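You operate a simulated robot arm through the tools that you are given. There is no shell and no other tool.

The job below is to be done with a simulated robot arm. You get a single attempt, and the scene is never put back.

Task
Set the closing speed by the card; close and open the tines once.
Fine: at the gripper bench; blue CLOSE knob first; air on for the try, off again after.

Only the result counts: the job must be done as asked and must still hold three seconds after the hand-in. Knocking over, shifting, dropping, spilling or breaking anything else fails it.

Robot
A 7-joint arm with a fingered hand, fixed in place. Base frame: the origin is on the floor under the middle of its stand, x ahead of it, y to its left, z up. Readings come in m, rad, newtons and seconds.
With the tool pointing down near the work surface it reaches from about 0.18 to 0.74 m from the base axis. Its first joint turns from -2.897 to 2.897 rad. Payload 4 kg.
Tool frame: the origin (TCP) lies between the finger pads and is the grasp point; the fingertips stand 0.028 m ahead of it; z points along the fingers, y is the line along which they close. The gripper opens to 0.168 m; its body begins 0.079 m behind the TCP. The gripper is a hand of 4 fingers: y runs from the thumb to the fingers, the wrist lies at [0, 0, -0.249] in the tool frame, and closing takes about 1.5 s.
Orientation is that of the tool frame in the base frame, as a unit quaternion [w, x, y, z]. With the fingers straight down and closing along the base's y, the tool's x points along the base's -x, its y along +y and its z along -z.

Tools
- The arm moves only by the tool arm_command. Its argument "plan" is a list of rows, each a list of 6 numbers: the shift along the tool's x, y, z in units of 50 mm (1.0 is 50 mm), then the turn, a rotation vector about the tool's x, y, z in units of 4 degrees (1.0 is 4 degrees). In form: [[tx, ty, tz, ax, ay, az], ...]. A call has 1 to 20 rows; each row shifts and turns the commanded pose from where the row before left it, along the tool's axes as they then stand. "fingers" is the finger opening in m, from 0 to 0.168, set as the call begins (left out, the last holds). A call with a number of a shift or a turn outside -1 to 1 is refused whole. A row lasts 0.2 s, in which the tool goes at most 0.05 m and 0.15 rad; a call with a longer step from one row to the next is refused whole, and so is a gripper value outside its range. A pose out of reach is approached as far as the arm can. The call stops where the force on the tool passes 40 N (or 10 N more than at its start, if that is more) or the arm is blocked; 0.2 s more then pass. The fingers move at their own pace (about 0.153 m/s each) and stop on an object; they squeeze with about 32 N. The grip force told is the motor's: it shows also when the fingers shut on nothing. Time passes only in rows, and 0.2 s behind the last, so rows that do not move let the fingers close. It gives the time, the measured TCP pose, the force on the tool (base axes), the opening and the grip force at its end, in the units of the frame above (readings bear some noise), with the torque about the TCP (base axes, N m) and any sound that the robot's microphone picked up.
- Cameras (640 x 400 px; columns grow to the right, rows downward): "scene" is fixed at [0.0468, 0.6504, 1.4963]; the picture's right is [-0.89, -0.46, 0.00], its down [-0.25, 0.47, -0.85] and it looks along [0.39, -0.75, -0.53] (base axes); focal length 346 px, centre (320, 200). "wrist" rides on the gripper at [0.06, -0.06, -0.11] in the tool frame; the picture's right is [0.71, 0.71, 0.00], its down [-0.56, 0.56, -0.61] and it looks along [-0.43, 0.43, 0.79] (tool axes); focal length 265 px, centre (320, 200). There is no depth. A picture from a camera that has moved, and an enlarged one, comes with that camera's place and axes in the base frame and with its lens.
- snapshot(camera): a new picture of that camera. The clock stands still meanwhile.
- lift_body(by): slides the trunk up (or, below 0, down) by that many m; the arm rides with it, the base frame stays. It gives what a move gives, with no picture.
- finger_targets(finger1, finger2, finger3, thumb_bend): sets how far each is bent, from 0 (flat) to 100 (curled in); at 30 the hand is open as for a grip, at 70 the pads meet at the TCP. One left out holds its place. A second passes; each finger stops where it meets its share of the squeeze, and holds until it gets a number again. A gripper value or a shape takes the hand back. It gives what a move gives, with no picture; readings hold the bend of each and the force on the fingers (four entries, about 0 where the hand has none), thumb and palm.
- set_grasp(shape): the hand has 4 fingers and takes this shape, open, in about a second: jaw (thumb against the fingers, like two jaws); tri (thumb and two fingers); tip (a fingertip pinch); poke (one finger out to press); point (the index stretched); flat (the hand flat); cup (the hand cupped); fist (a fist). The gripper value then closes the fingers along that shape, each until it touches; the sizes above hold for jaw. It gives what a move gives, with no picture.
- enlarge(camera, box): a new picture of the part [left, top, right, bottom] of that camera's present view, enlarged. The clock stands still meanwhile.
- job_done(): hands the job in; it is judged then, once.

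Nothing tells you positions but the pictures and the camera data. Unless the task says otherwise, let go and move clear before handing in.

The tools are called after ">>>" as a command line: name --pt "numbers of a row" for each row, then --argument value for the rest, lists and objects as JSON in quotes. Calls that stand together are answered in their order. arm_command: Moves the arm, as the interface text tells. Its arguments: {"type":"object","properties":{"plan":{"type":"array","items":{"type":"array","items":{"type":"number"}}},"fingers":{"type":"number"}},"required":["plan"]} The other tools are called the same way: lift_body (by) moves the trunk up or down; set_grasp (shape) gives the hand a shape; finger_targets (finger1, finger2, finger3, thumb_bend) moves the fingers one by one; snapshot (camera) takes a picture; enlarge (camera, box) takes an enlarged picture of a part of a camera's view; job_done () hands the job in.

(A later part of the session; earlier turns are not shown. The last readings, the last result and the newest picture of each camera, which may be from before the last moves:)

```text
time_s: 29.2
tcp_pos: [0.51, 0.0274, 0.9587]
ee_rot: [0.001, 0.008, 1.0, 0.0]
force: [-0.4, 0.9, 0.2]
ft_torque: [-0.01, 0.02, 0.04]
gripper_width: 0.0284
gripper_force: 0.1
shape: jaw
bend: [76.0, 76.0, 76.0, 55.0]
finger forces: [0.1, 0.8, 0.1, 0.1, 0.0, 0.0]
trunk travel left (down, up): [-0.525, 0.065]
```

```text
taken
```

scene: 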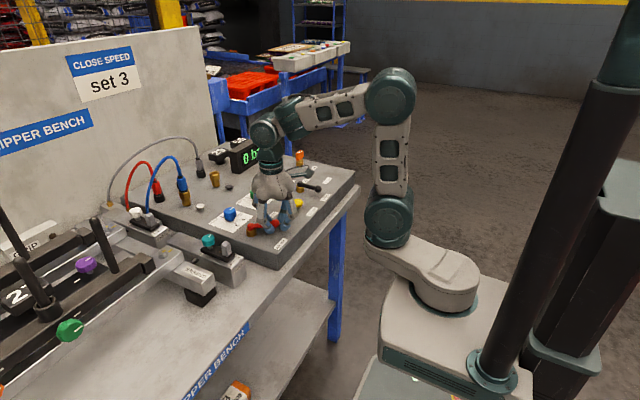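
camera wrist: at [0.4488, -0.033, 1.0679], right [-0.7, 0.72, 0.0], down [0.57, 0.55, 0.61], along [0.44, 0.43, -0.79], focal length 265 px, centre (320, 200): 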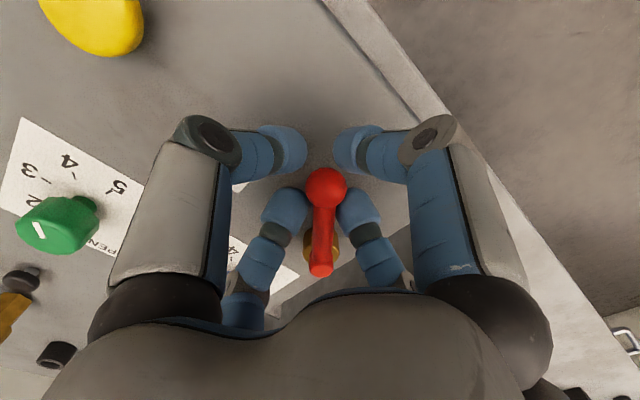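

The lever follows with very light force. I'll continue to 90° plus a small margin to take up play.

>>> arm_command --pt "-0.0694 -0.0647 0 0 0 -1" --pt "-0.0694 -0.0647 0 0 0 -1" --pt "-0.0694 -0.0647 0 0 0 -1" --pt "-0.0694 -0.0647 0 0 0 -1" --pt "-0.0694 -0.0647 0 0 0 -1" --pt "-0.0694 -0.0647 0 0 0 -1" --pt "-0.0694 -0.0647 0 0 0 -1" --pt "-0.0694 -0.0647 0 0 0 -1" --pt "-0.0694 -0.0647 0 0 0 -1" --pt "-0.0694 -0.0647 0 0 0 -1" --pt "-0.0694 -0.0647 0 0 0 -1" --pt "-0.0694 -0.0647 0 0 0 -1"

>>> snapshot --camera "wrist"

>>> enlarge --camera "scene" --box '[180, 130, 360, 270]'

```text
time_s: 31.8
tcp_pos: [0.5611, 0.0062, 0.9568]
ee_rot: [0.0, -0.4, 0.916, -0.001]
force: [-1.4, -0.9, -1.8]
ft_torque: [-0.04, 0.01, 0.02]
gripper_width: 0.0283
gripper_force: 0.1
shape: jaw
bend: [76.0, 76.0, 76.0, 55.0]
finger forces: [0.0, 1.2, 0.0, 0.0, 0.0, 0.0]
trunk travel left (down, up): [-0.525, 0.065]
```

```text
taken
camera wrist: at [0.5646, -0.0795, 1.0685], right [-1.0, -0.04, 0.0], down [-0.03, 0.79, 0.61], along [-0.02, 0.61, -0.79], focal length 265 px, centre (320, 200)
```

wrist: 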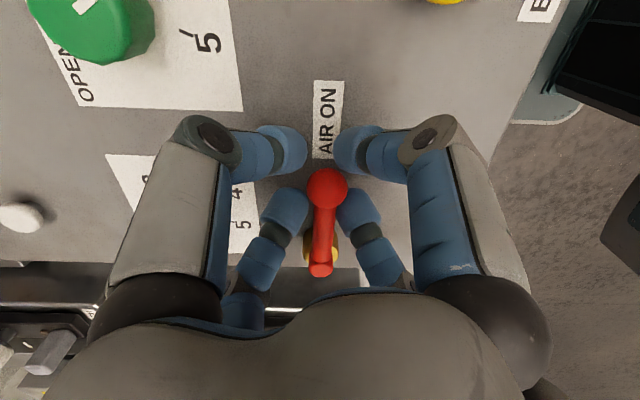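

```text
2.86 times, centred on (270, 200) of scene
camera zoom: at [0.0468, 0.6504, 1.4963], right [-0.89, -0.46, 0.0], down [-0.25, 0.47, -0.85], along [0.39, -0.75, -0.53], focal length 989 px, centre (463, 200)
```

zoom: 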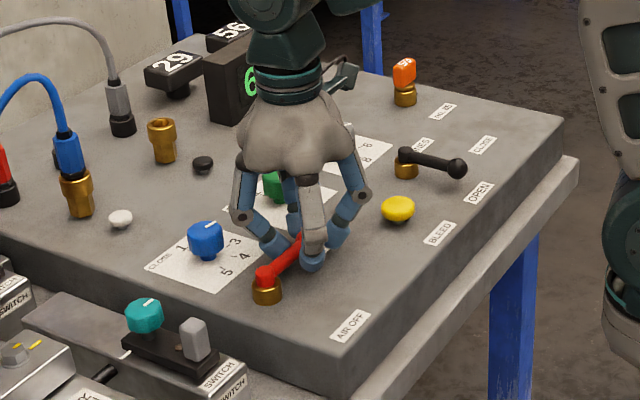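

The display shows "6.. bar", so the air is on. I'll nudge a bit further until the lever meets its stop.

>>> arm_command --pt "-0.0694 -0.0647 0 0 0 -0.5" --pt "-0.0694 -0.0647 0 0 0 -0.5" --pt "0 0 0 0 0 0"

>>> enlarge --camera "wrist" --box '[220, 70, 420, 290]'

```text
time_s: 32.6
tcp_pos: [0.5697, 0.0072, 0.9581]
ee_rot: [-0.001, -0.429, 0.903, 0.0]
force: [-11.1, -4.8, 0.0]
ft_torque: [-0.08, 0.16, 0.25]
gripper_width: 0.0287
gripper_force: 0.0
shape: jaw
bend: [76.0, 52.0, 76.0, 55.0]
finger forces: [0.0, 9.2, 0.0, 0.0, 0.0, 0.1]
trunk travel left (down, up): [-0.525, 0.065]
```

```text
1.82 times, centred on (320, 180) of wrist
camera zoom: at [0.5786, -0.0791, 1.068], right [-0.99, -0.1, 0.0], down [-0.08, 0.78, 0.61], along [-0.06, 0.61, -0.79], focal length 483 px, centre (320, 236)
```

zoom: 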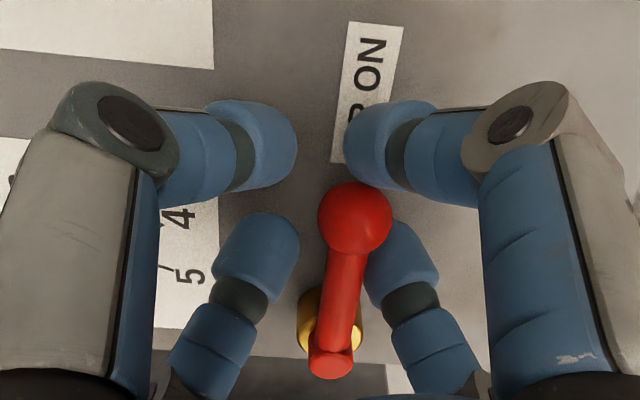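

The lever meets its stop at the AIR ON position (about 11 N). I'll back off, open and rise to check the display.

>>> arm_command --pt "0.0694 0.0647 0 0 0 0.5" --pt "0.04 0.037 0 0 0 0.5" --pt "0 0 0 0 0 0"

>>> arm_command --pt "0 0 0 0 0 0" --pt "0 0 0 0 0 0" --pt "0 0 0 0 0 0" --pt "0 0 -0.4 0 0 0" --pt "0 0 -0.7 0 0 0" --pt "0 0 -0.9 0 0 0" --fingers 0.08

>>> snapshot --camera "scene"

>>> enlarge --camera "scene" --box '[180, 130, 360, 270]'

```text
time_s: 33.4
tcp_pos: [0.5639, 0.0086, 0.9569]
ee_rot: [-0.001, -0.399, 0.917, 0.001]
force: [-1.8, -0.6, -2.7]
ft_torque: [-0.02, 0.04, 0.04]
gripper_width: 0.0283
gripper_force: 0.0
shape: jaw
bend: [76.0, 75.0, 76.0, 55.0]
finger forces: [0.0, 2.5, 0.0, 0.0, 0.1, 0.0]
trunk travel left (down, up): [-0.525, 0.065]
```

```text
time_s: 34.8
tcp_pos: [0.5635, 0.0078, 1.0572]
ee_rot: [0.001, -0.399, 0.917, -0.001]
force: [-0.1, -0.9, -0.1]
ft_torque: [0.01, 0.01, 0.02]
gripper_width: 0.0796
gripper_force: 0.0
shape: jaw
bend: [36.0, 36.0, 36.0, 35.0]
finger forces: [0.0, 0.0, 0.0, 0.0, 0.0, 0.0]
trunk travel left (down, up): [-0.525, 0.065]
```

```text
taken
```

scene: 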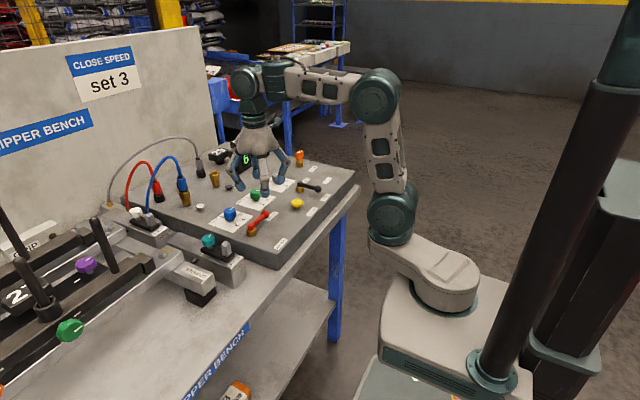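

```text
2.86 times, centred on (270, 200) of scene
camera zoom: at [0.0468, 0.6504, 1.4963], right [-0.89, -0.46, 0.0], down [-0.25, 0.47, -0.85], along [0.39, -0.75, -0.53], focal length 989 px, centre (463, 200)
```

zoom: 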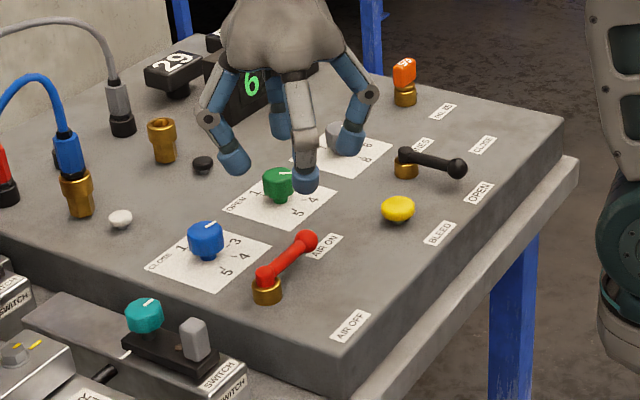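

Air is on at 6 bar and the red lever rests at AIR ON. Next I'll move over the black TINES lever ball (about 0.491, −0.189) and turn the hand back to yaw −45°.

>>> arm_command --pt "0.774 -0.327 0 0 0 0" --pt "0.774 -0.327 0 0 0 0" --pt "0.774 -0.327 0 0 0 0" --pt "0.774 -0.327 0 0 0 0" --pt "0.774 -0.327 0 0 0 0" --pt "0 0 0 0 0 1" --pt "0 0 0 0 0 1" --pt "0 0 0 0 0 1" --pt "0 0 0 0 0 1" --pt "0 0 0 0 0 1" --pt "0 0 0 0 0 1" --pt "0 0 0 0 0 1" --pt "0 0 0 0 0 1" --pt "0 0 0 0 0 1" --pt "0 0 0 0 0 1" --pt "0 0 0 0 0 1" --pt "0 0 0 0 0 1" --pt "0 0 0 0 0 1" --pt "0 0 0 0 0 1" --pt "0 0 0 0 0 1"

>>> arm_command --pt "0 0 0 0 0 1" --pt "0 0 0 0 0 1" --pt "0 0 0 0 0 1" --pt "0 0 0 0 0 1" --pt "0 0 0 0 0 1" --pt "0 0 0 0 0 1" --pt "0 0 0 0 0 1" --pt "0 0 0 0 0 1" --pt "0 0 0 0 0 0"

>>> snapshot --camera "wrist"

>>> snapshot --camera "scene"

```text
time_s: 39.0
tcp_pos: [0.4909, -0.1906, 1.0577]
ee_rot: [0.0, 0.114, 0.993, 0.0]
force: [0.0, 0.1, 0.6]
ft_torque: [0.0, -0.02, 0.04]
gripper_width: 0.0798
gripper_force: 0.1
shape: jaw
bend: [36.0, 36.0, 36.0, 35.0]
finger forces: [0.0, 0.0, 0.0, 0.0, 0.0, 0.0]
trunk travel left (down, up): [-0.525, 0.065]
```

```text
time_s: 41.0
tcp_pos: [0.4919, -0.1907, 1.0576]
ee_rot: [-0.001, 0.383, 0.924, 0.0]
force: [0.1, 1.2, 0.9]
ft_torque: [-0.01, 0.01, 0.0]
gripper_width: 0.0797
gripper_force: 0.0
shape: jaw
bend: [36.0, 36.0, 36.0, 35.0]
finger forces: [0.1, 0.1, 0.1, 0.0, 0.0, 0.0]
trunk travel left (down, up): [-0.525, 0.065]
```

```text
taken
camera wrist: at [0.4062, -0.1912, 1.1678], right [0.0, 1.0, 0.0], down [0.79, 0.0, 0.61], along [0.61, 0.0, -0.79], focal length 265 px, centre (320, 200)
```

wrist: 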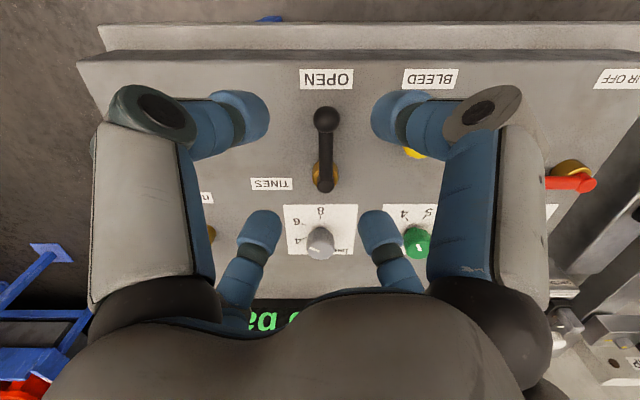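

```text
taken
```

scene: 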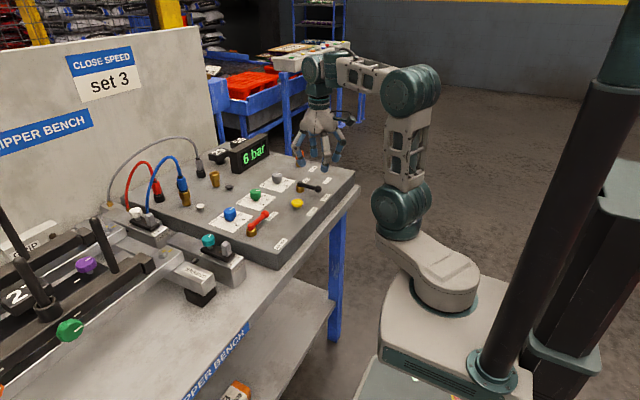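

>>> enlarge --camera "wrist" --box '[270, 65, 370, 215]'

>>> enlarge --camera "scene" --box '[270, 160, 350, 220]'

>>> enlarge --camera "scene" --box '[0, 180, 260, 350]'

```text
2.67 times, centred on (320, 140) of wrist
camera zoom: at [0.4062, -0.1912, 1.1678], right [0.0, 1.0, 0.0], down [0.79, 0.0, 0.61], along [0.61, 0.0, -0.79], focal length 708 px, centre (320, 360)
```

zoom: 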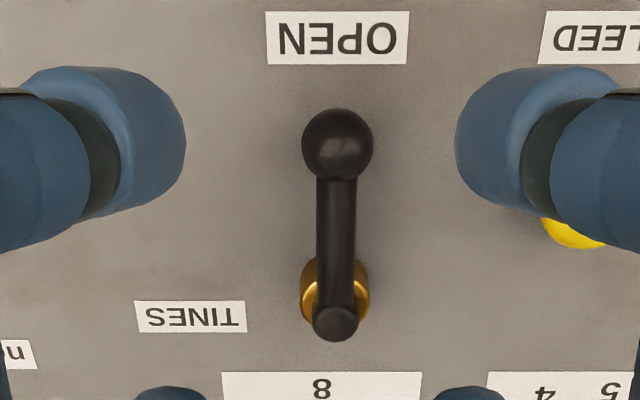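

```text
6.67 times, centred on (310, 190) of scene
camera zoom: at [0.0468, 0.6504, 1.4963], right [-0.89, -0.46, 0.0], down [-0.25, 0.47, -0.85], along [0.39, -0.75, -0.53], focal length 2309 px, centre (387, 267)
```

zoom: 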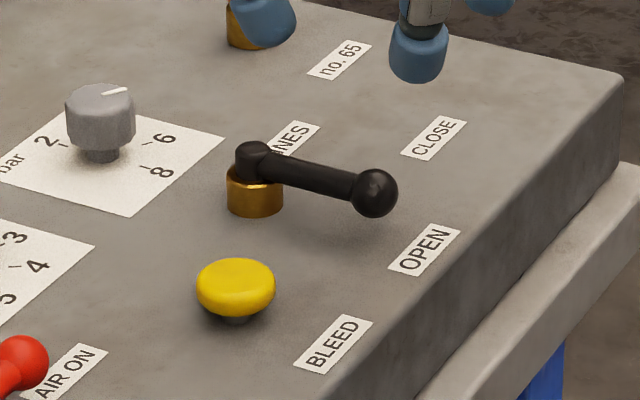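

```text
2.35 times, centred on (130, 265) of scene
camera zoom: at [0.0468, 0.6504, 1.4963], right [-0.89, -0.46, 0.0], down [-0.25, 0.47, -0.85], along [0.39, -0.75, -0.53], focal length 815 px, centre (767, 47)
```

zoom: 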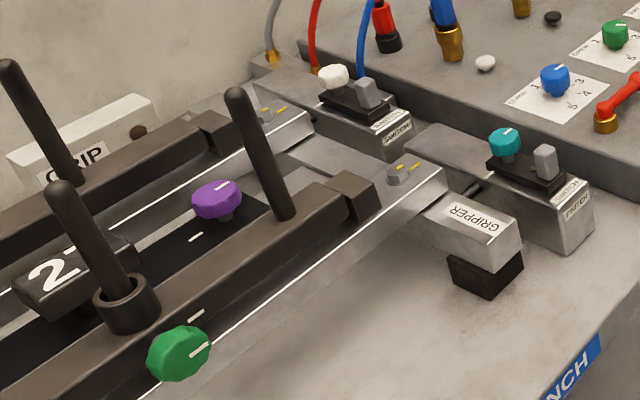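

The black lever's ball is at (0.489, −0.1855) and its pivot at (0.557, −0.185). I'll centre, descend and cage the ball as before.

>>> arm_command --pt "0.115 0.033 0.3 0 0 0" --pt "0 0 0.6 0 0 0" --pt "0 0 0.5 0 0 0" --pt "0 0 0.35 0 0 0" --pt "0 0 0.26 0 0 0" --pt "0 0 0 0 0 0"

>>> arm_command --pt "0 0 0 0 0 0" --pt "0 0 0 0 0 0" --pt "0 0 0 0 0 0" --pt "0 0 0 0 0 0" --fingers 0.028

>>> enlarge --camera "wrist" --box '[200, 70, 440, 310]'

>>> enlarge --camera "scene" --box '[270, 130, 370, 230]'

```text
time_s: 42.4
tcp_pos: [0.4884, -0.1863, 0.9574]
ee_rot: [0.0, 0.382, 0.924, 0.0]
force: [-0.6, 0.9, 0.0]
ft_torque: [-0.02, -0.03, -0.01]
gripper_width: 0.0799
gripper_force: 0.1
shape: jaw
bend: [36.0, 36.0, 36.0, 35.0]
finger forces: [0.0, 0.1, 0.0, 0.0, 0.0, 0.0]
trunk travel left (down, up): [-0.525, 0.065]
```

```text
time_s: 43.4
tcp_pos: [0.4893, -0.1849, 0.9577]
ee_rot: [0.001, 0.383, 0.924, 0.0]
force: [0.2, 0.3, -0.3]
ft_torque: [0.05, -0.02, -0.02]
gripper_width: 0.0286
gripper_force: 0.2
shape: jaw
bend: [76.0, 76.0, 76.0, 55.0]
finger forces: [0.0, 0.0, 0.0, 0.0, 0.0, 0.1]
trunk travel left (down, up): [-0.525, 0.065]
```

```text
1.67 times, centred on (320, 190) of wrist
camera zoom: at [0.4038, -0.1862, 1.0671], right [0.0, 1.0, 0.0], down [0.79, 0.0, 0.61], along [0.61, 0.0, -0.79], focal length 442 px, centre (320, 217)
```

zoom: 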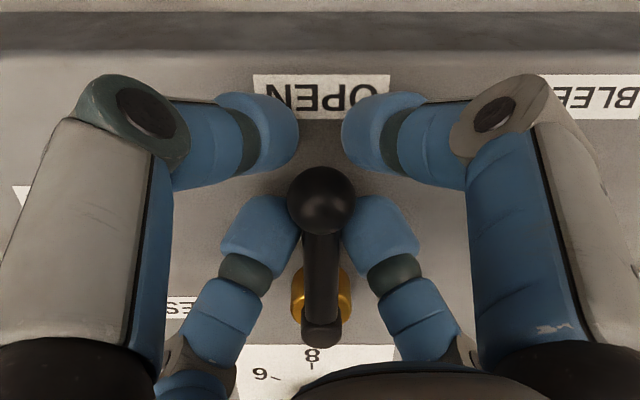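

```text
4.00 times, centred on (320, 180) of scene
camera zoom: at [0.0468, 0.6504, 1.4963], right [-0.89, -0.46, 0.0], down [-0.25, 0.47, -0.85], along [0.39, -0.75, -0.53], focal length 1385 px, centre (320, 280)
```

zoom: 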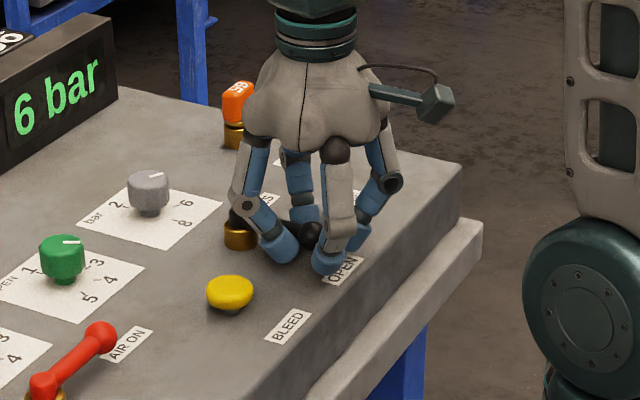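

The black ball is caged. I'll swing the lever 44° toward CLOSE first.

>>> arm_command --pt "-0.0694 -0.0647 0 0 0 -1" --pt "-0.0694 -0.0647 0 0 0 -1" --pt "-0.0694 -0.0647 0 0 0 -1" --pt "-0.0694 -0.0647 0 0 0 -1" --pt "-0.0694 -0.0647 0 0 0 -1" --pt "-0.0694 -0.0647 0 0 0 -1" --pt "-0.0694 -0.0647 0 0 0 -1" --pt "-0.0694 -0.0647 0 0 0 -1" --pt "-0.0694 -0.0647 0 0 0 -1" --pt "-0.0694 -0.0647 0 0 0 -1" --pt "-0.0694 -0.0647 0 0 0 -1"

>>> snapshot --camera "wrist"

>>> snapshot --camera "scene"

```text
time_s: 45.8
tcp_pos: [0.5085, -0.2325, 0.957]
ee_rot: [0.0, 0.008, 1.0, 0.0]
force: [-0.6, 0.5, 0.0]
ft_torque: [0.01, -0.06, -0.01]
gripper_width: 0.0282
gripper_force: 0.1
shape: jaw
bend: [76.0, 76.0, 76.0, 55.0]
finger forces: [0.1, 0.8, 0.1, 0.1, 0.1, 0.0]
trunk travel left (down, up): [-0.525, 0.065]
```

```text
taken
camera wrist: at [0.4467, -0.2929, 1.0674], right [-0.7, 0.72, 0.0], down [0.57, 0.55, 0.61], along [0.44, 0.43, -0.79], focal length 265 px, centre (320, 200)
```

wrist: 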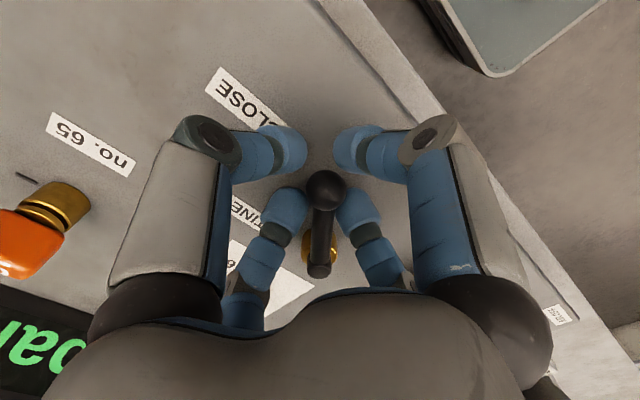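

```text
taken
```

scene: 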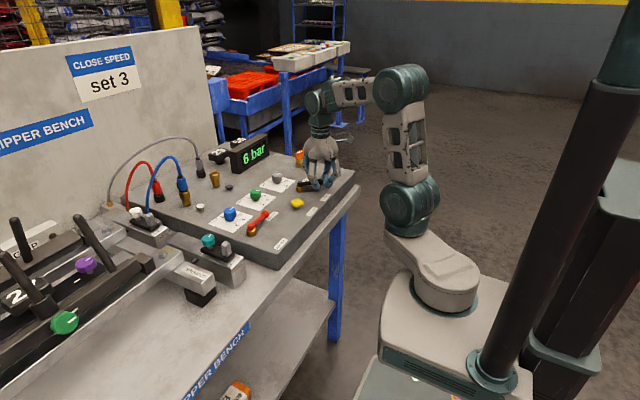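

The tines have started moving already. I'll continue swinging gently until the lever meets its stop.

>>> arm_command --pt "-0.0694 -0.0647 0 0 0 -1" --pt "-0.0694 -0.0647 0 0 0 -1" --pt "-0.0694 -0.0647 0 0 0 -1" --pt "-0.0694 -0.0647 0 0 0 -1" --pt "-0.0694 -0.0647 0 0 0 -1" --pt "-0.0694 -0.0647 0 0 0 -1"

>>> snapshot --camera "wrist"

>>> enlarge --camera "scene" --box '[0, 180, 260, 350]'

```text
time_s: 47.2
tcp_pos: [0.5305, -0.2476, 0.9579]
ee_rot: [0.0, -0.2, 0.98, 0.0]
force: [-3.6, 0.2, 0.2]
ft_torque: [-0.06, 0.02, 0.1]
gripper_width: 0.0287
gripper_force: 0.1
shape: jaw
bend: [76.0, 76.0, 76.0, 55.0]
finger forces: [0.1, 3.2, 0.1, 0.1, 0.0, 0.0]
trunk travel left (down, up): [-0.525, 0.065]
```

```text
taken
camera wrist: at [0.4993, -0.327, 1.0674], right [-0.93, 0.37, 0.0], down [0.3, 0.73, 0.61], along [0.23, 0.57, -0.79], focal length 265 px, centre (320, 200)
```

wrist: 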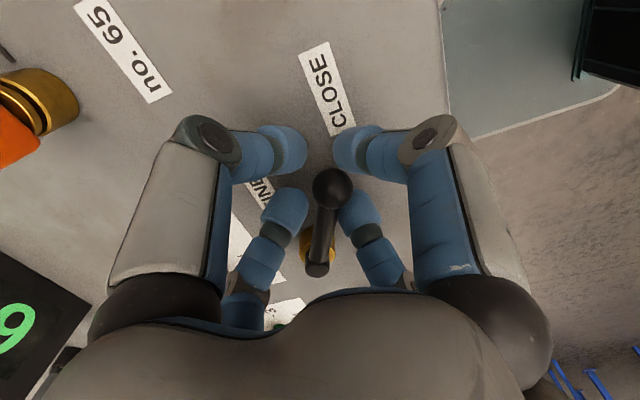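

```text
2.35 times, centred on (130, 265) of scene
camera zoom: at [0.0468, 0.6504, 1.4963], right [-0.89, -0.46, 0.0], down [-0.25, 0.47, -0.85], along [0.39, -0.75, -0.53], focal length 815 px, centre (767, 47)
```

zoom: 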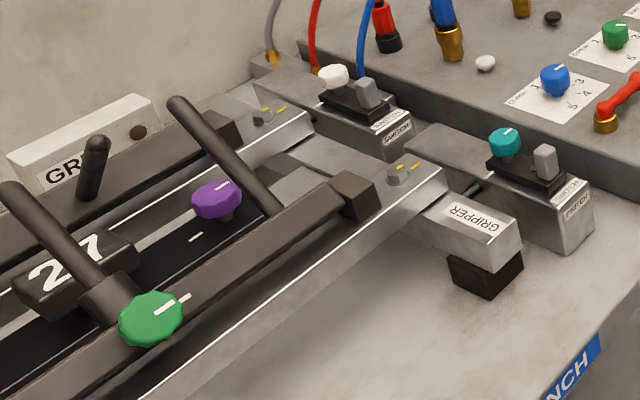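

The lever now points near the CLOSE label and the force is rising slightly. I'll push one or two steps more to confirm the stop.

>>> arm_command --pt "-0.0694 -0.0647 0 0 0 -0.5" --pt "-0.0694 -0.0647 0 0 0 -0.5" --pt "0 0 0 0 0 0"

>>> enlarge --camera "wrist" --box '[220, 30, 420, 290]'

>>> enlarge --camera "scene" --box '[0, 180, 260, 350]'

```text
time_s: 48.0
tcp_pos: [0.5389, -0.2518, 0.9573]
ee_rot: [0.0, -0.234, 0.972, 0.0]
force: [-14.4, 0.9, -0.5]
ft_torque: [0.06, 0.25, 0.4]
gripper_width: 0.029
gripper_force: 0.1
shape: jaw
bend: [76.0, 51.0, 76.0, 55.0]
finger forces: [0.0, 10.8, 0.1, 0.0, 0.1, 0.0]
trunk travel left (down, up): [-0.525, 0.065]
```

```text
1.54 times, centred on (320, 160) of wrist
camera zoom: at [0.5128, -0.333, 1.0671], right [-0.95, 0.31, 0.0], down [0.24, 0.75, 0.61], along [0.19, 0.58, -0.79], focal length 408 px, centre (320, 262)
```

zoom: 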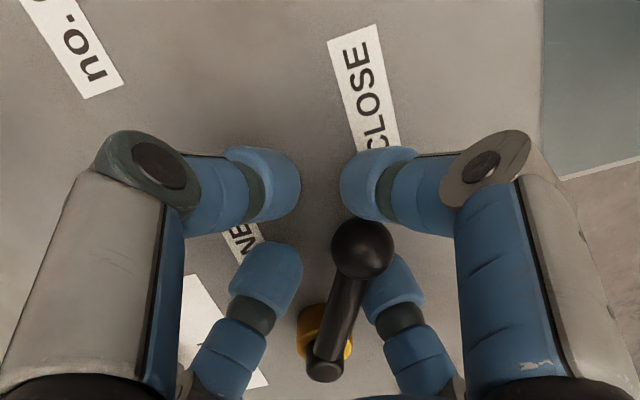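

```text
2.35 times, centred on (130, 265) of scene
camera zoom: at [0.0468, 0.6504, 1.4963], right [-0.89, -0.46, 0.0], down [-0.25, 0.47, -0.85], along [0.39, -0.75, -0.53], focal length 815 px, centre (767, 47)
```

zoom: 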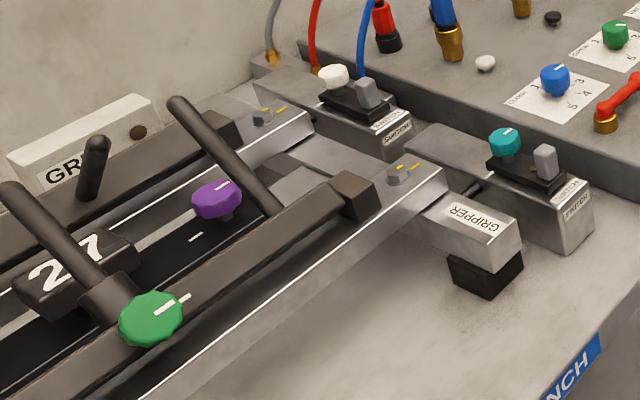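

The lever is firmly at the CLOSE stop (about 62°), and the tines have swung closed and stopped moving. I'll unload the lever, wait a second and confirm.

>>> arm_command --pt "0.0647 0.0694 0 0 0 0.5" --pt "0.0647 0.0694 0 0 0 0.5" --pt "0 0 0 0 0 0" --pt "0 0 0 0 0 0" --pt "0 0 0 0 0 0" --pt "0 0 0 0 0 0" --pt "0 0 0 0 0 0"

>>> snapshot --camera "scene"

>>> enlarge --camera "scene" --box '[0, 180, 260, 350]'

>>> enlarge --camera "wrist" --box '[220, 30, 420, 290]'

```text
time_s: 49.6
tcp_pos: [0.5317, -0.2474, 0.9574]
ee_rot: [0.0, -0.199, 0.98, 0.0]
force: [-1.2, 1.8, -0.7]
ft_torque: [0.02, 0.04, 0.03]
gripper_width: 0.0285
gripper_force: 0.0
shape: jaw
bend: [76.0, 75.0, 76.0, 55.0]
finger forces: [0.1, 1.6, 0.0, 0.0, 0.0, 0.1]
trunk travel left (down, up): [-0.525, 0.065]
```

```text
taken
```

scene: 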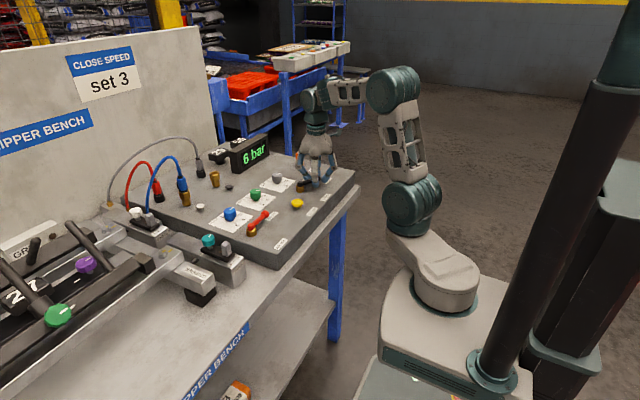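

```text
2.35 times, centred on (130, 265) of scene
camera zoom: at [0.0468, 0.6504, 1.4963], right [-0.89, -0.46, 0.0], down [-0.25, 0.47, -0.85], along [0.39, -0.75, -0.53], focal length 815 px, centre (767, 47)
```

zoom: 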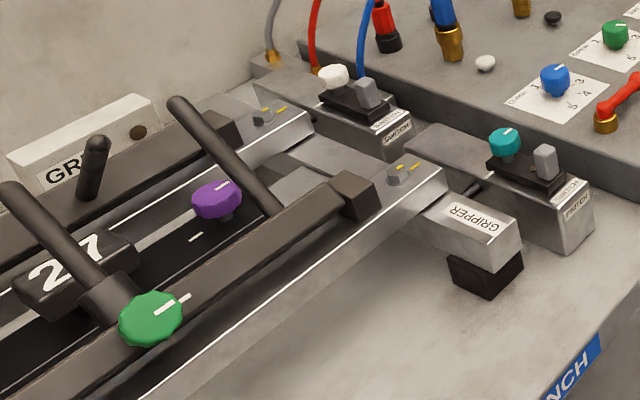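

```text
1.54 times, centred on (320, 160) of wrist
camera zoom: at [0.4999, -0.3278, 1.0673], right [-0.93, 0.37, 0.0], down [0.3, 0.73, 0.61], along [0.23, 0.57, -0.79], focal length 408 px, centre (320, 262)
```

zoom: 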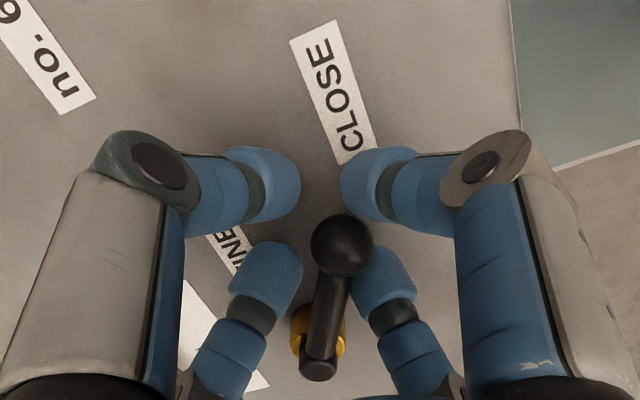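

The tines are steadily closed. I'll swing the lever back to OPEN along the same arc.

>>> arm_command --pt "0.0647 0.0694 0 0 0 1" --pt "0.0647 0.0694 0 0 0 1" --pt "0.0647 0.0694 0 0 0 1" --pt "0.0647 0.0694 0 0 0 1" --pt "0.0647 0.0694 0 0 0 1" --pt "0.0647 0.0694 0 0 0 1" --pt "0.0647 0.0694 0 0 0 1" --pt "0.0647 0.0694 0 0 0 1" --pt "0.0647 0.0694 0 0 0 1" --pt "0.0647 0.0694 0 0 0 1" --pt "0.0647 0.0694 0 0 0 1" --pt "0.0647 0.0694 0 0 0 1" --pt "0.0647 0.0694 0 0 0 1" --pt "0.0647 0.0694 0 0 0 1" --pt "0.0647 0.0694 0 0 0 1" --pt "0.0647 0.0694 0 0 0 1" --pt "0.0647 0.0694 0 0 0 1" --pt "0.0647 0.0694 0 0 0 0.5"

>>> enlarge --camera "wrist" --box '[220, 50, 420, 290]'

>>> snapshot --camera "scene"

```text
time_s: 53.4
tcp_pos: [0.4898, -0.1803, 0.9579]
ee_rot: [0.0, 0.4, 0.916, 0.0]
force: [-0.3, -2.0, -1.4]
ft_torque: [-0.01, 0.03, -0.08]
gripper_width: 0.0284
gripper_force: 0.0
shape: jaw
bend: [76.0, 76.0, 76.0, 55.0]
finger forces: [0.0, 0.1, 2.2, 0.0, 0.1, 0.0]
trunk travel left (down, up): [-0.525, 0.065]
```

```text
1.67 times, centred on (320, 170) of wrist
camera zoom: at [0.405, -0.1774, 1.0675], right [0.04, 1.0, 0.0], down [0.79, -0.03, 0.61], along [0.61, -0.02, -0.79], focal length 442 px, centre (320, 250)
```

zoom: 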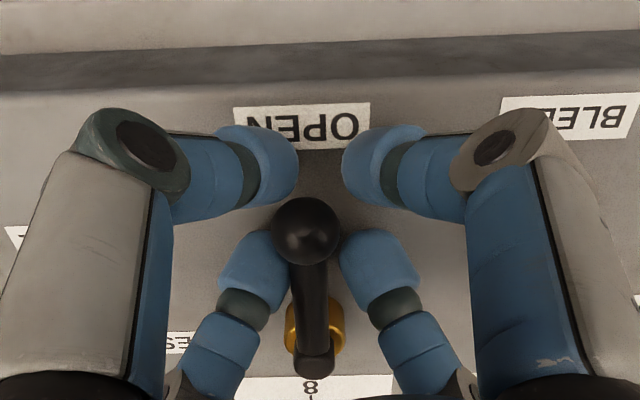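

```text
taken
```

scene: 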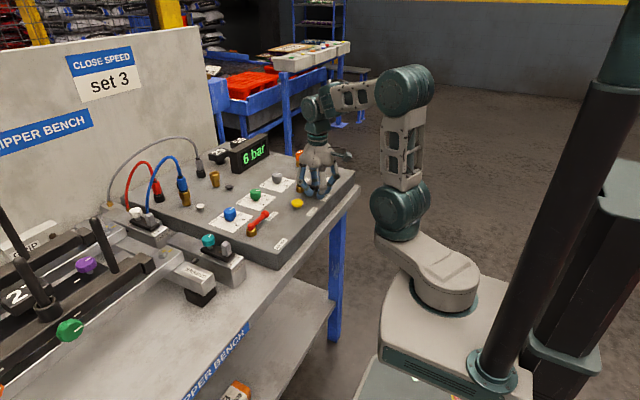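

The tines are open again and the lever is back at OPEN. I'll nudge slightly to make sure it's on the stop, then let go and check.

>>> arm_command --pt "0.0647 0.0694 0 0 0 0.3" --pt "0.03 0.03 0 0 0 0" --pt "0 0 0 0 0 0" --pt "-0.06 -0.06 0 0 0 0" --pt "-0.06 -0.06 0 0 0 0"

>>> enlarge --camera "wrist" --box '[220, 50, 420, 290]'

>>> enlarge --camera "scene" --box '[0, 180, 260, 350]'

```text
time_s: 54.6
tcp_pos: [0.491, -0.1802, 0.9567]
ee_rot: [0.0, 0.406, 0.914, 0.001]
force: [0.3, -0.5, -1.0]
ft_torque: [0.01, -0.01, 0.0]
gripper_width: 0.0284
gripper_force: 0.0
shape: jaw
bend: [76.0, 76.0, 75.0, 55.0]
finger forces: [0.0, 0.1, 0.9, 0.0, 0.0, 0.0]
trunk travel left (down, up): [-0.525, 0.065]
```

```text
1.67 times, centred on (320, 170) of wrist
camera zoom: at [0.4058, -0.176, 1.0665], right [0.05, 1.0, 0.0], down [0.79, -0.04, 0.62], along [0.61, -0.03, -0.79], focal length 442 px, centre (320, 250)
```

zoom: 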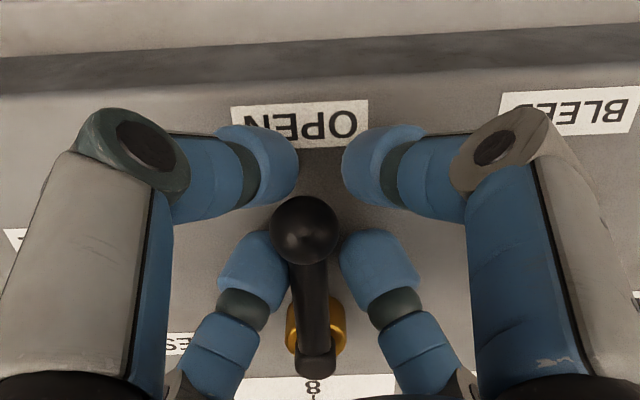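

```text
2.35 times, centred on (130, 265) of scene
camera zoom: at [0.0468, 0.6504, 1.4963], right [-0.89, -0.46, 0.0], down [-0.25, 0.47, -0.85], along [0.39, -0.75, -0.53], focal length 815 px, centre (767, 47)
```

zoom: 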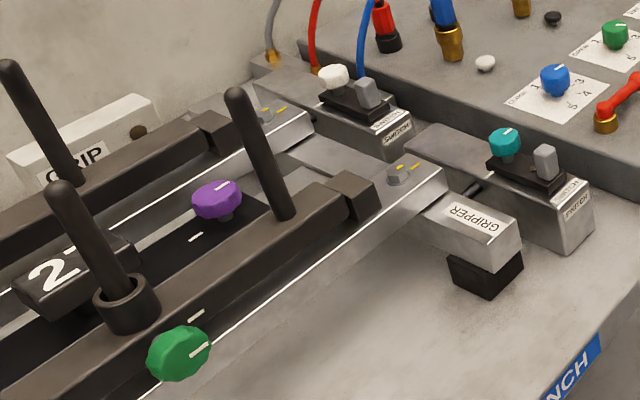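

The lever rests at OPEN and the tines match their starting picture. I'll open the hand, rise and head back toward the red lever's ball, turning to yaw +45°.

>>> arm_command --pt "0 0 0 0 0 0" --pt "0 0 0 0 0 0" --pt "0 0 0 0 0 0" --pt "0 0 -0.4 0 0 0" --pt "0 0 -0.7 0 0 0" --pt "0 0 -0.9 0 0 0" --fingers 0.08

>>> arm_command --pt "0 0 0 0 0 -1" --pt "0 0 0 0 0 -1" --pt "0 0 0 0 0 -1" --pt "0 0 0 0 0 -1" --pt "0 0 0 0 0 -1" --pt "0 0 0 0 0 -1" --pt "0 0 0 0 0 -1" --pt "0 0 0 0 0 -1" --pt "0 0 0 0 0 -1" --pt "0 0 0 0 0 -1" --pt "0 0 0 0 0 -1" --pt "0 0 0 0 0 -1" --pt "0 0 0 0 0 -1" --pt "0 0 0 0 0 -1" --pt "0 0 0 0 0 -1" --pt "0 0 0 0 0 -1" --pt "0 0 0 0 0 -1" --pt "0 0 0 0 0 -1" --pt "0 0 0 0 0 -1" --pt "0 0 0 0 0 -1"

>>> enlarge --camera "scene" --box '[180, 130, 360, 270]'

```text
time_s: 56.0
tcp_pos: [0.4884, -0.18, 1.059]
ee_rot: [0.001, 0.408, 0.913, 0.001]
force: [-0.7, 0.6, -0.3]
ft_torque: [0.0, -0.02, 0.0]
gripper_width: 0.0799
gripper_force: 0.2
shape: jaw
bend: [36.0, 36.0, 36.0, 35.0]
finger forces: [0.0, 0.0, 0.0, 0.0, 0.1, 0.0]
trunk travel left (down, up): [-0.525, 0.065]
```

```text
time_s: 60.2
tcp_pos: [0.4901, -0.1807, 1.0579]
ee_rot: [0.0, -0.275, 0.961, 0.001]
force: [0.4, 0.1, 0.6]
ft_torque: [0.0, -0.01, 0.05]
gripper_width: 0.0798
gripper_force: 0.0
shape: jaw
bend: [36.0, 36.0, 36.0, 35.0]
finger forces: [0.0, 0.0, 0.0, 0.0, 0.0, 0.0]
trunk travel left (down, up): [-0.525, 0.065]
```

```text
2.86 times, centred on (270, 200) of scene
camera zoom: at [0.0468, 0.6504, 1.4963], right [-0.89, -0.46, 0.0], down [-0.25, 0.47, -0.85], along [0.39, -0.75, -0.53], focal length 989 px, centre (463, 200)
```

zoom: 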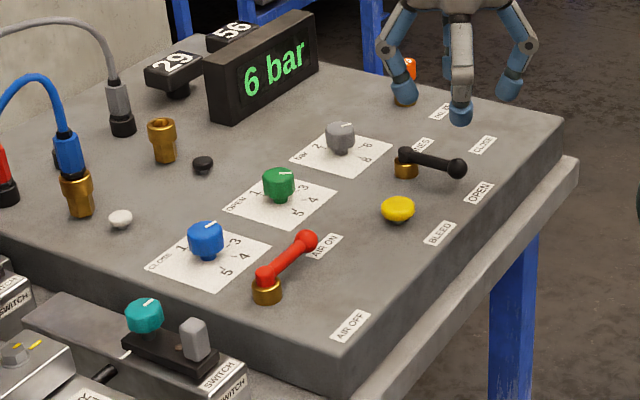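

The black lever is at OPEN, with air still at 6 bar. I'll finish the turn and move over the red ball near (0.559, 0.007).

>>> arm_command --pt "0 0 0 0 0 -1" --pt "0 0 0 0 0 -1" --pt "0 0 0 0 0 -1" --pt "0 0 0 0 0 -0.25" --pt "-0.727 0.337 0 0 0 0" --pt "-0.727 0.337 0 0 0 0" --pt "-0.727 0.337 0 0 0 0" --pt "-0.727 0.337 0 0 0 0" --pt "-0.727 0.337 0 0 0 0" --pt "0 0 0 0 0 0"

>>> snapshot --camera "wrist"

>>> enlarge --camera "wrist" --box '[260, 65, 380, 215]'

```text
time_s: 62.4
tcp_pos: [0.5587, 0.009, 1.0563]
ee_rot: [0.0, -0.38, 0.925, 0.0]
force: [1.2, -1.3, -0.7]
ft_torque: [-0.04, -0.02, -0.01]
gripper_width: 0.0797
gripper_force: 0.0
shape: jaw
bend: [36.0, 36.0, 36.0, 35.0]
finger forces: [0.0, 0.0, 0.0, 0.0, 0.0, 0.0]
trunk travel left (down, up): [-0.525, 0.065]
```

```text
taken
camera wrist: at [0.5581, -0.0774, 1.166], right [-1.0, 0.0, 0.0], down [0.0, 0.79, 0.61], along [0.0, 0.61, -0.79], focal length 265 px, centre (320, 200)
```

wrist: 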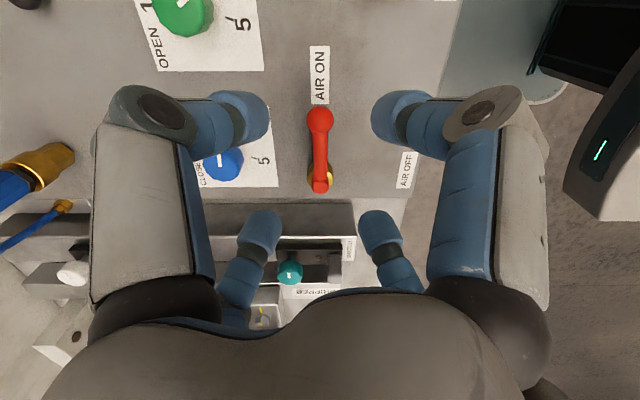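

```text
2.67 times, centred on (320, 140) of wrist
camera zoom: at [0.5581, -0.0774, 1.166], right [-1.0, 0.0, 0.0], down [0.0, 0.79, 0.61], along [0.0, 0.61, -0.79], focal length 708 px, centre (320, 360)
```

zoom: 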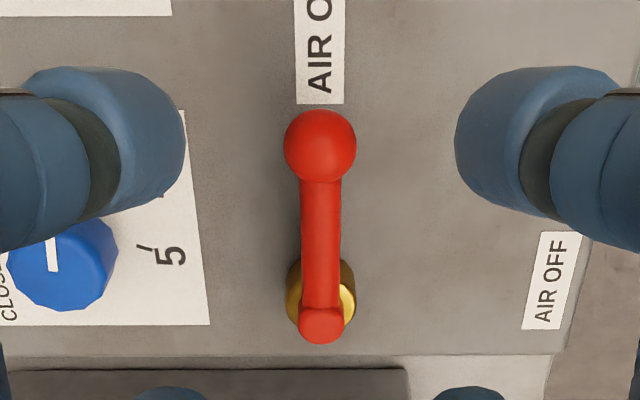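

The red ball is at (0.558, 0.006). I'll descend, cage it and check.

>>> arm_command --pt "0.048 -0.03 0.3 0 0 0" --pt "0 0 0.6 0 0 0" --pt "0 0 0.5 0 0 0" --pt "0 0 0.35 0 0 0" --pt "0 0 0.23 0 0 0" --pt "0 0 0 0 0 0"

>>> arm_command --pt "0 0 0 0 0 0" --pt "0 0 0 0 0 0" --pt "0 0 0 0 0 0" --pt "0 0 0 0 0 0" --fingers 0.028

>>> enlarge --camera "wrist" --box '[200, 70, 440, 310]'

```text
time_s: 63.8
tcp_pos: [0.5588, 0.0045, 0.9581]
ee_rot: [0.0, -0.381, 0.925, 0.0]
force: [-0.4, 0.0, 0.5]
ft_torque: [0.02, -0.01, -0.01]
gripper_width: 0.0794
gripper_force: 0.0
shape: jaw
bend: [36.0, 36.0, 36.0, 35.0]
finger forces: [0.1, 0.1, 0.0, 0.0, 0.0, 0.0]
trunk travel left (down, up): [-0.525, 0.065]
```

```text
time_s: 64.8
tcp_pos: [0.5591, 0.0042, 0.9587]
ee_rot: [0.0, -0.382, 0.924, 0.0]
force: [0.2, 0.6, -0.1]
ft_torque: [0.02, -0.01, -0.02]
gripper_width: 0.0284
gripper_force: 0.0
shape: jaw
bend: [76.0, 76.0, 76.0, 55.0]
finger forces: [0.1, 0.4, 0.0, 0.0, 0.0, 0.0]
trunk travel left (down, up): [-0.525, 0.065]
```

```text
1.67 times, centred on (320, 190) of wrist
camera zoom: at [0.5593, -0.0813, 1.0686], right [-1.0, 0.0, 0.0], down [0.0, 0.79, 0.61], along [0.0, 0.61, -0.79], focal length 442 px, centre (320, 217)
```

zoom: 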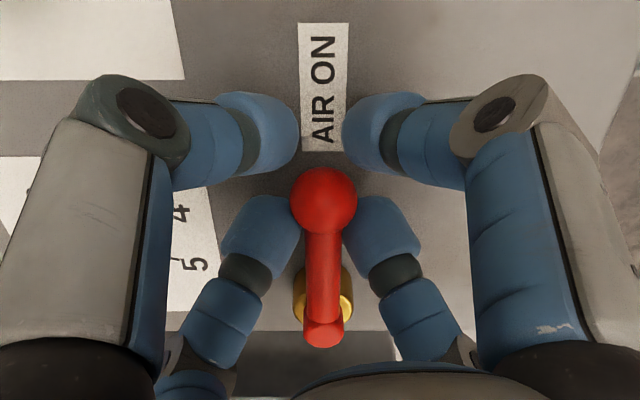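

The red ball is caged. I'll swing it back toward AIR OFF along the arc.

>>> arm_command --pt "0.0647 0.0694 0 0 0 1" --pt "0.0647 0.0694 0 0 0 1" --pt "0.0647 0.0694 0 0 0 1" --pt "0.0647 0.0694 0 0 0 1" --pt "0.0647 0.0694 0 0 0 1" --pt "0.0647 0.0694 0 0 0 1" --pt "0.0647 0.0694 0 0 0 1" --pt "0.0647 0.0694 0 0 0 1" --pt "0.0647 0.0694 0 0 0 1" --pt "0.0647 0.0694 0 0 0 1" --pt "0.0647 0.0694 0 0 0 1" --pt "0.0647 0.0694 0 0 0 1" --pt "0.0647 0.0694 0 0 0 1" --pt "0.0647 0.0694 0 0 0 1" --pt "0.0647 0.0694 0 0 0 1" --pt "0.0647 0.0694 0 0 0 1" --pt "0.0647 0.0694 0 0 0 1" --pt "0.0647 0.0694 0 0 0 1" --pt "0.0647 0.0694 0 0 0 1" --pt "0.0647 0.0694 0 0 0 1"

>>> arm_command --pt "0.0647 0.0694 0 0 0 1" --pt "0.0647 0.0694 0 0 0 1" --pt "0.0647 0.0694 0 0 0 1" --pt "0 0 0 0 0 0"

>>> snapshot --camera "wrist"

>>> enlarge --camera "scene" --box '[180, 130, 360, 270]'

```text
time_s: 69.0
tcp_pos: [0.4937, 0.0606, 0.9585]
ee_rot: [-0.001, 0.304, 0.953, 0.0]
force: [0.1, -1.3, -0.3]
ft_torque: [0.0, -0.01, -0.01]
gripper_width: 0.0283
gripper_force: 0.0
shape: jaw
bend: [76.0, 76.0, 76.0, 55.0]
finger forces: [0.0, 0.1, 1.0, 0.0, 0.0, 0.1]
trunk travel left (down, up): [-0.525, 0.065]
```

```text
time_s: 70.0
tcp_pos: [0.4931, 0.0766, 0.9584]
ee_rot: [0.0, 0.401, 0.916, 0.0]
force: [-0.8, -1.1, -1.2]
ft_torque: [-0.03, 0.02, -0.03]
gripper_width: 0.0285
gripper_force: 0.1
shape: jaw
bend: [76.0, 76.0, 76.0, 55.0]
finger forces: [0.0, 0.1, 1.1, 0.0, 0.0, 0.1]
trunk travel left (down, up): [-0.525, 0.065]
```

```text
taken
camera wrist: at [0.4071, 0.0788, 1.0684], right [0.04, 1.0, 0.0], down [0.79, -0.03, 0.61], along [0.61, -0.02, -0.79], focal length 265 px, centre (320, 200)
```

wrist: 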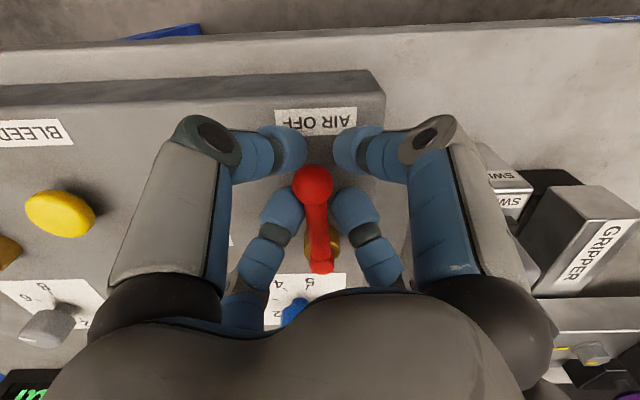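

```text
2.86 times, centred on (270, 200) of scene
camera zoom: at [0.0468, 0.6504, 1.4963], right [-0.89, -0.46, 0.0], down [-0.25, 0.47, -0.85], along [0.39, -0.75, -0.53], focal length 989 px, centre (463, 200)
```

zoom: 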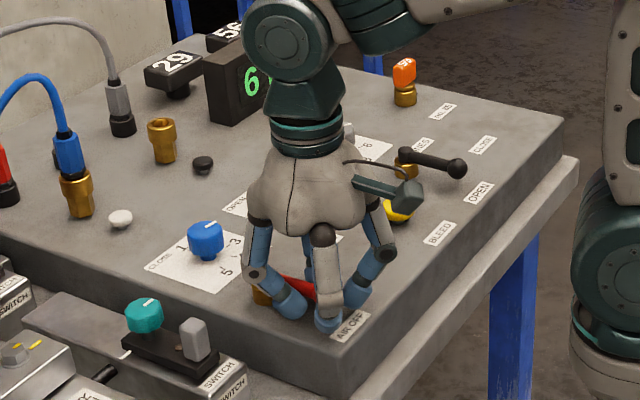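

The lever is near AIR OFF but lagging a few degrees, and the display still shows 6. I'll nudge on until it meets the stop.

>>> arm_command --pt "0.0647 0.0694 0 0 0 0.5" --pt "0.0647 0.0694 0 0 0 0.5" --pt "0 0 0 0 0 0"

>>> enlarge --camera "wrist" --box '[220, 50, 420, 290]'

>>> enlarge --camera "scene" --box '[180, 130, 360, 270]'

```text
time_s: 70.8
tcp_pos: [0.4925, 0.0833, 0.9583]
ee_rot: [-0.001, 0.434, 0.901, -0.001]
force: [-5.5, -8.6, -0.4]
ft_torque: [-0.14, 0.08, -0.2]
gripper_width: 0.0285
gripper_force: 0.1
shape: jaw
bend: [76.0, 76.0, 75.0, 55.0]
finger forces: [0.1, 0.0, 6.7, 0.0, 1.1, 0.0]
trunk travel left (down, up): [-0.525, 0.065]
```

```text
1.67 times, centred on (320, 170) of wrist
camera zoom: at [0.4083, 0.0928, 1.0683], right [0.11, 0.99, 0.0], down [0.78, -0.09, 0.61], along [0.61, -0.07, -0.79], focal length 442 px, centre (320, 250)
```

zoom: 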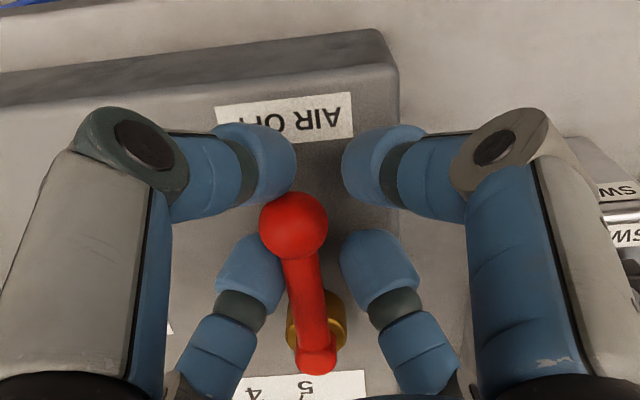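

```text
2.86 times, centred on (270, 200) of scene
camera zoom: at [0.0468, 0.6504, 1.4963], right [-0.89, -0.46, 0.0], down [-0.25, 0.47, -0.85], along [0.39, -0.75, -0.53], focal length 989 px, centre (463, 200)
```

zoom: 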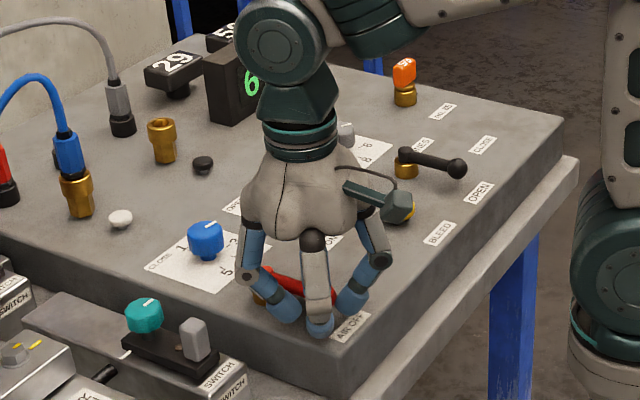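

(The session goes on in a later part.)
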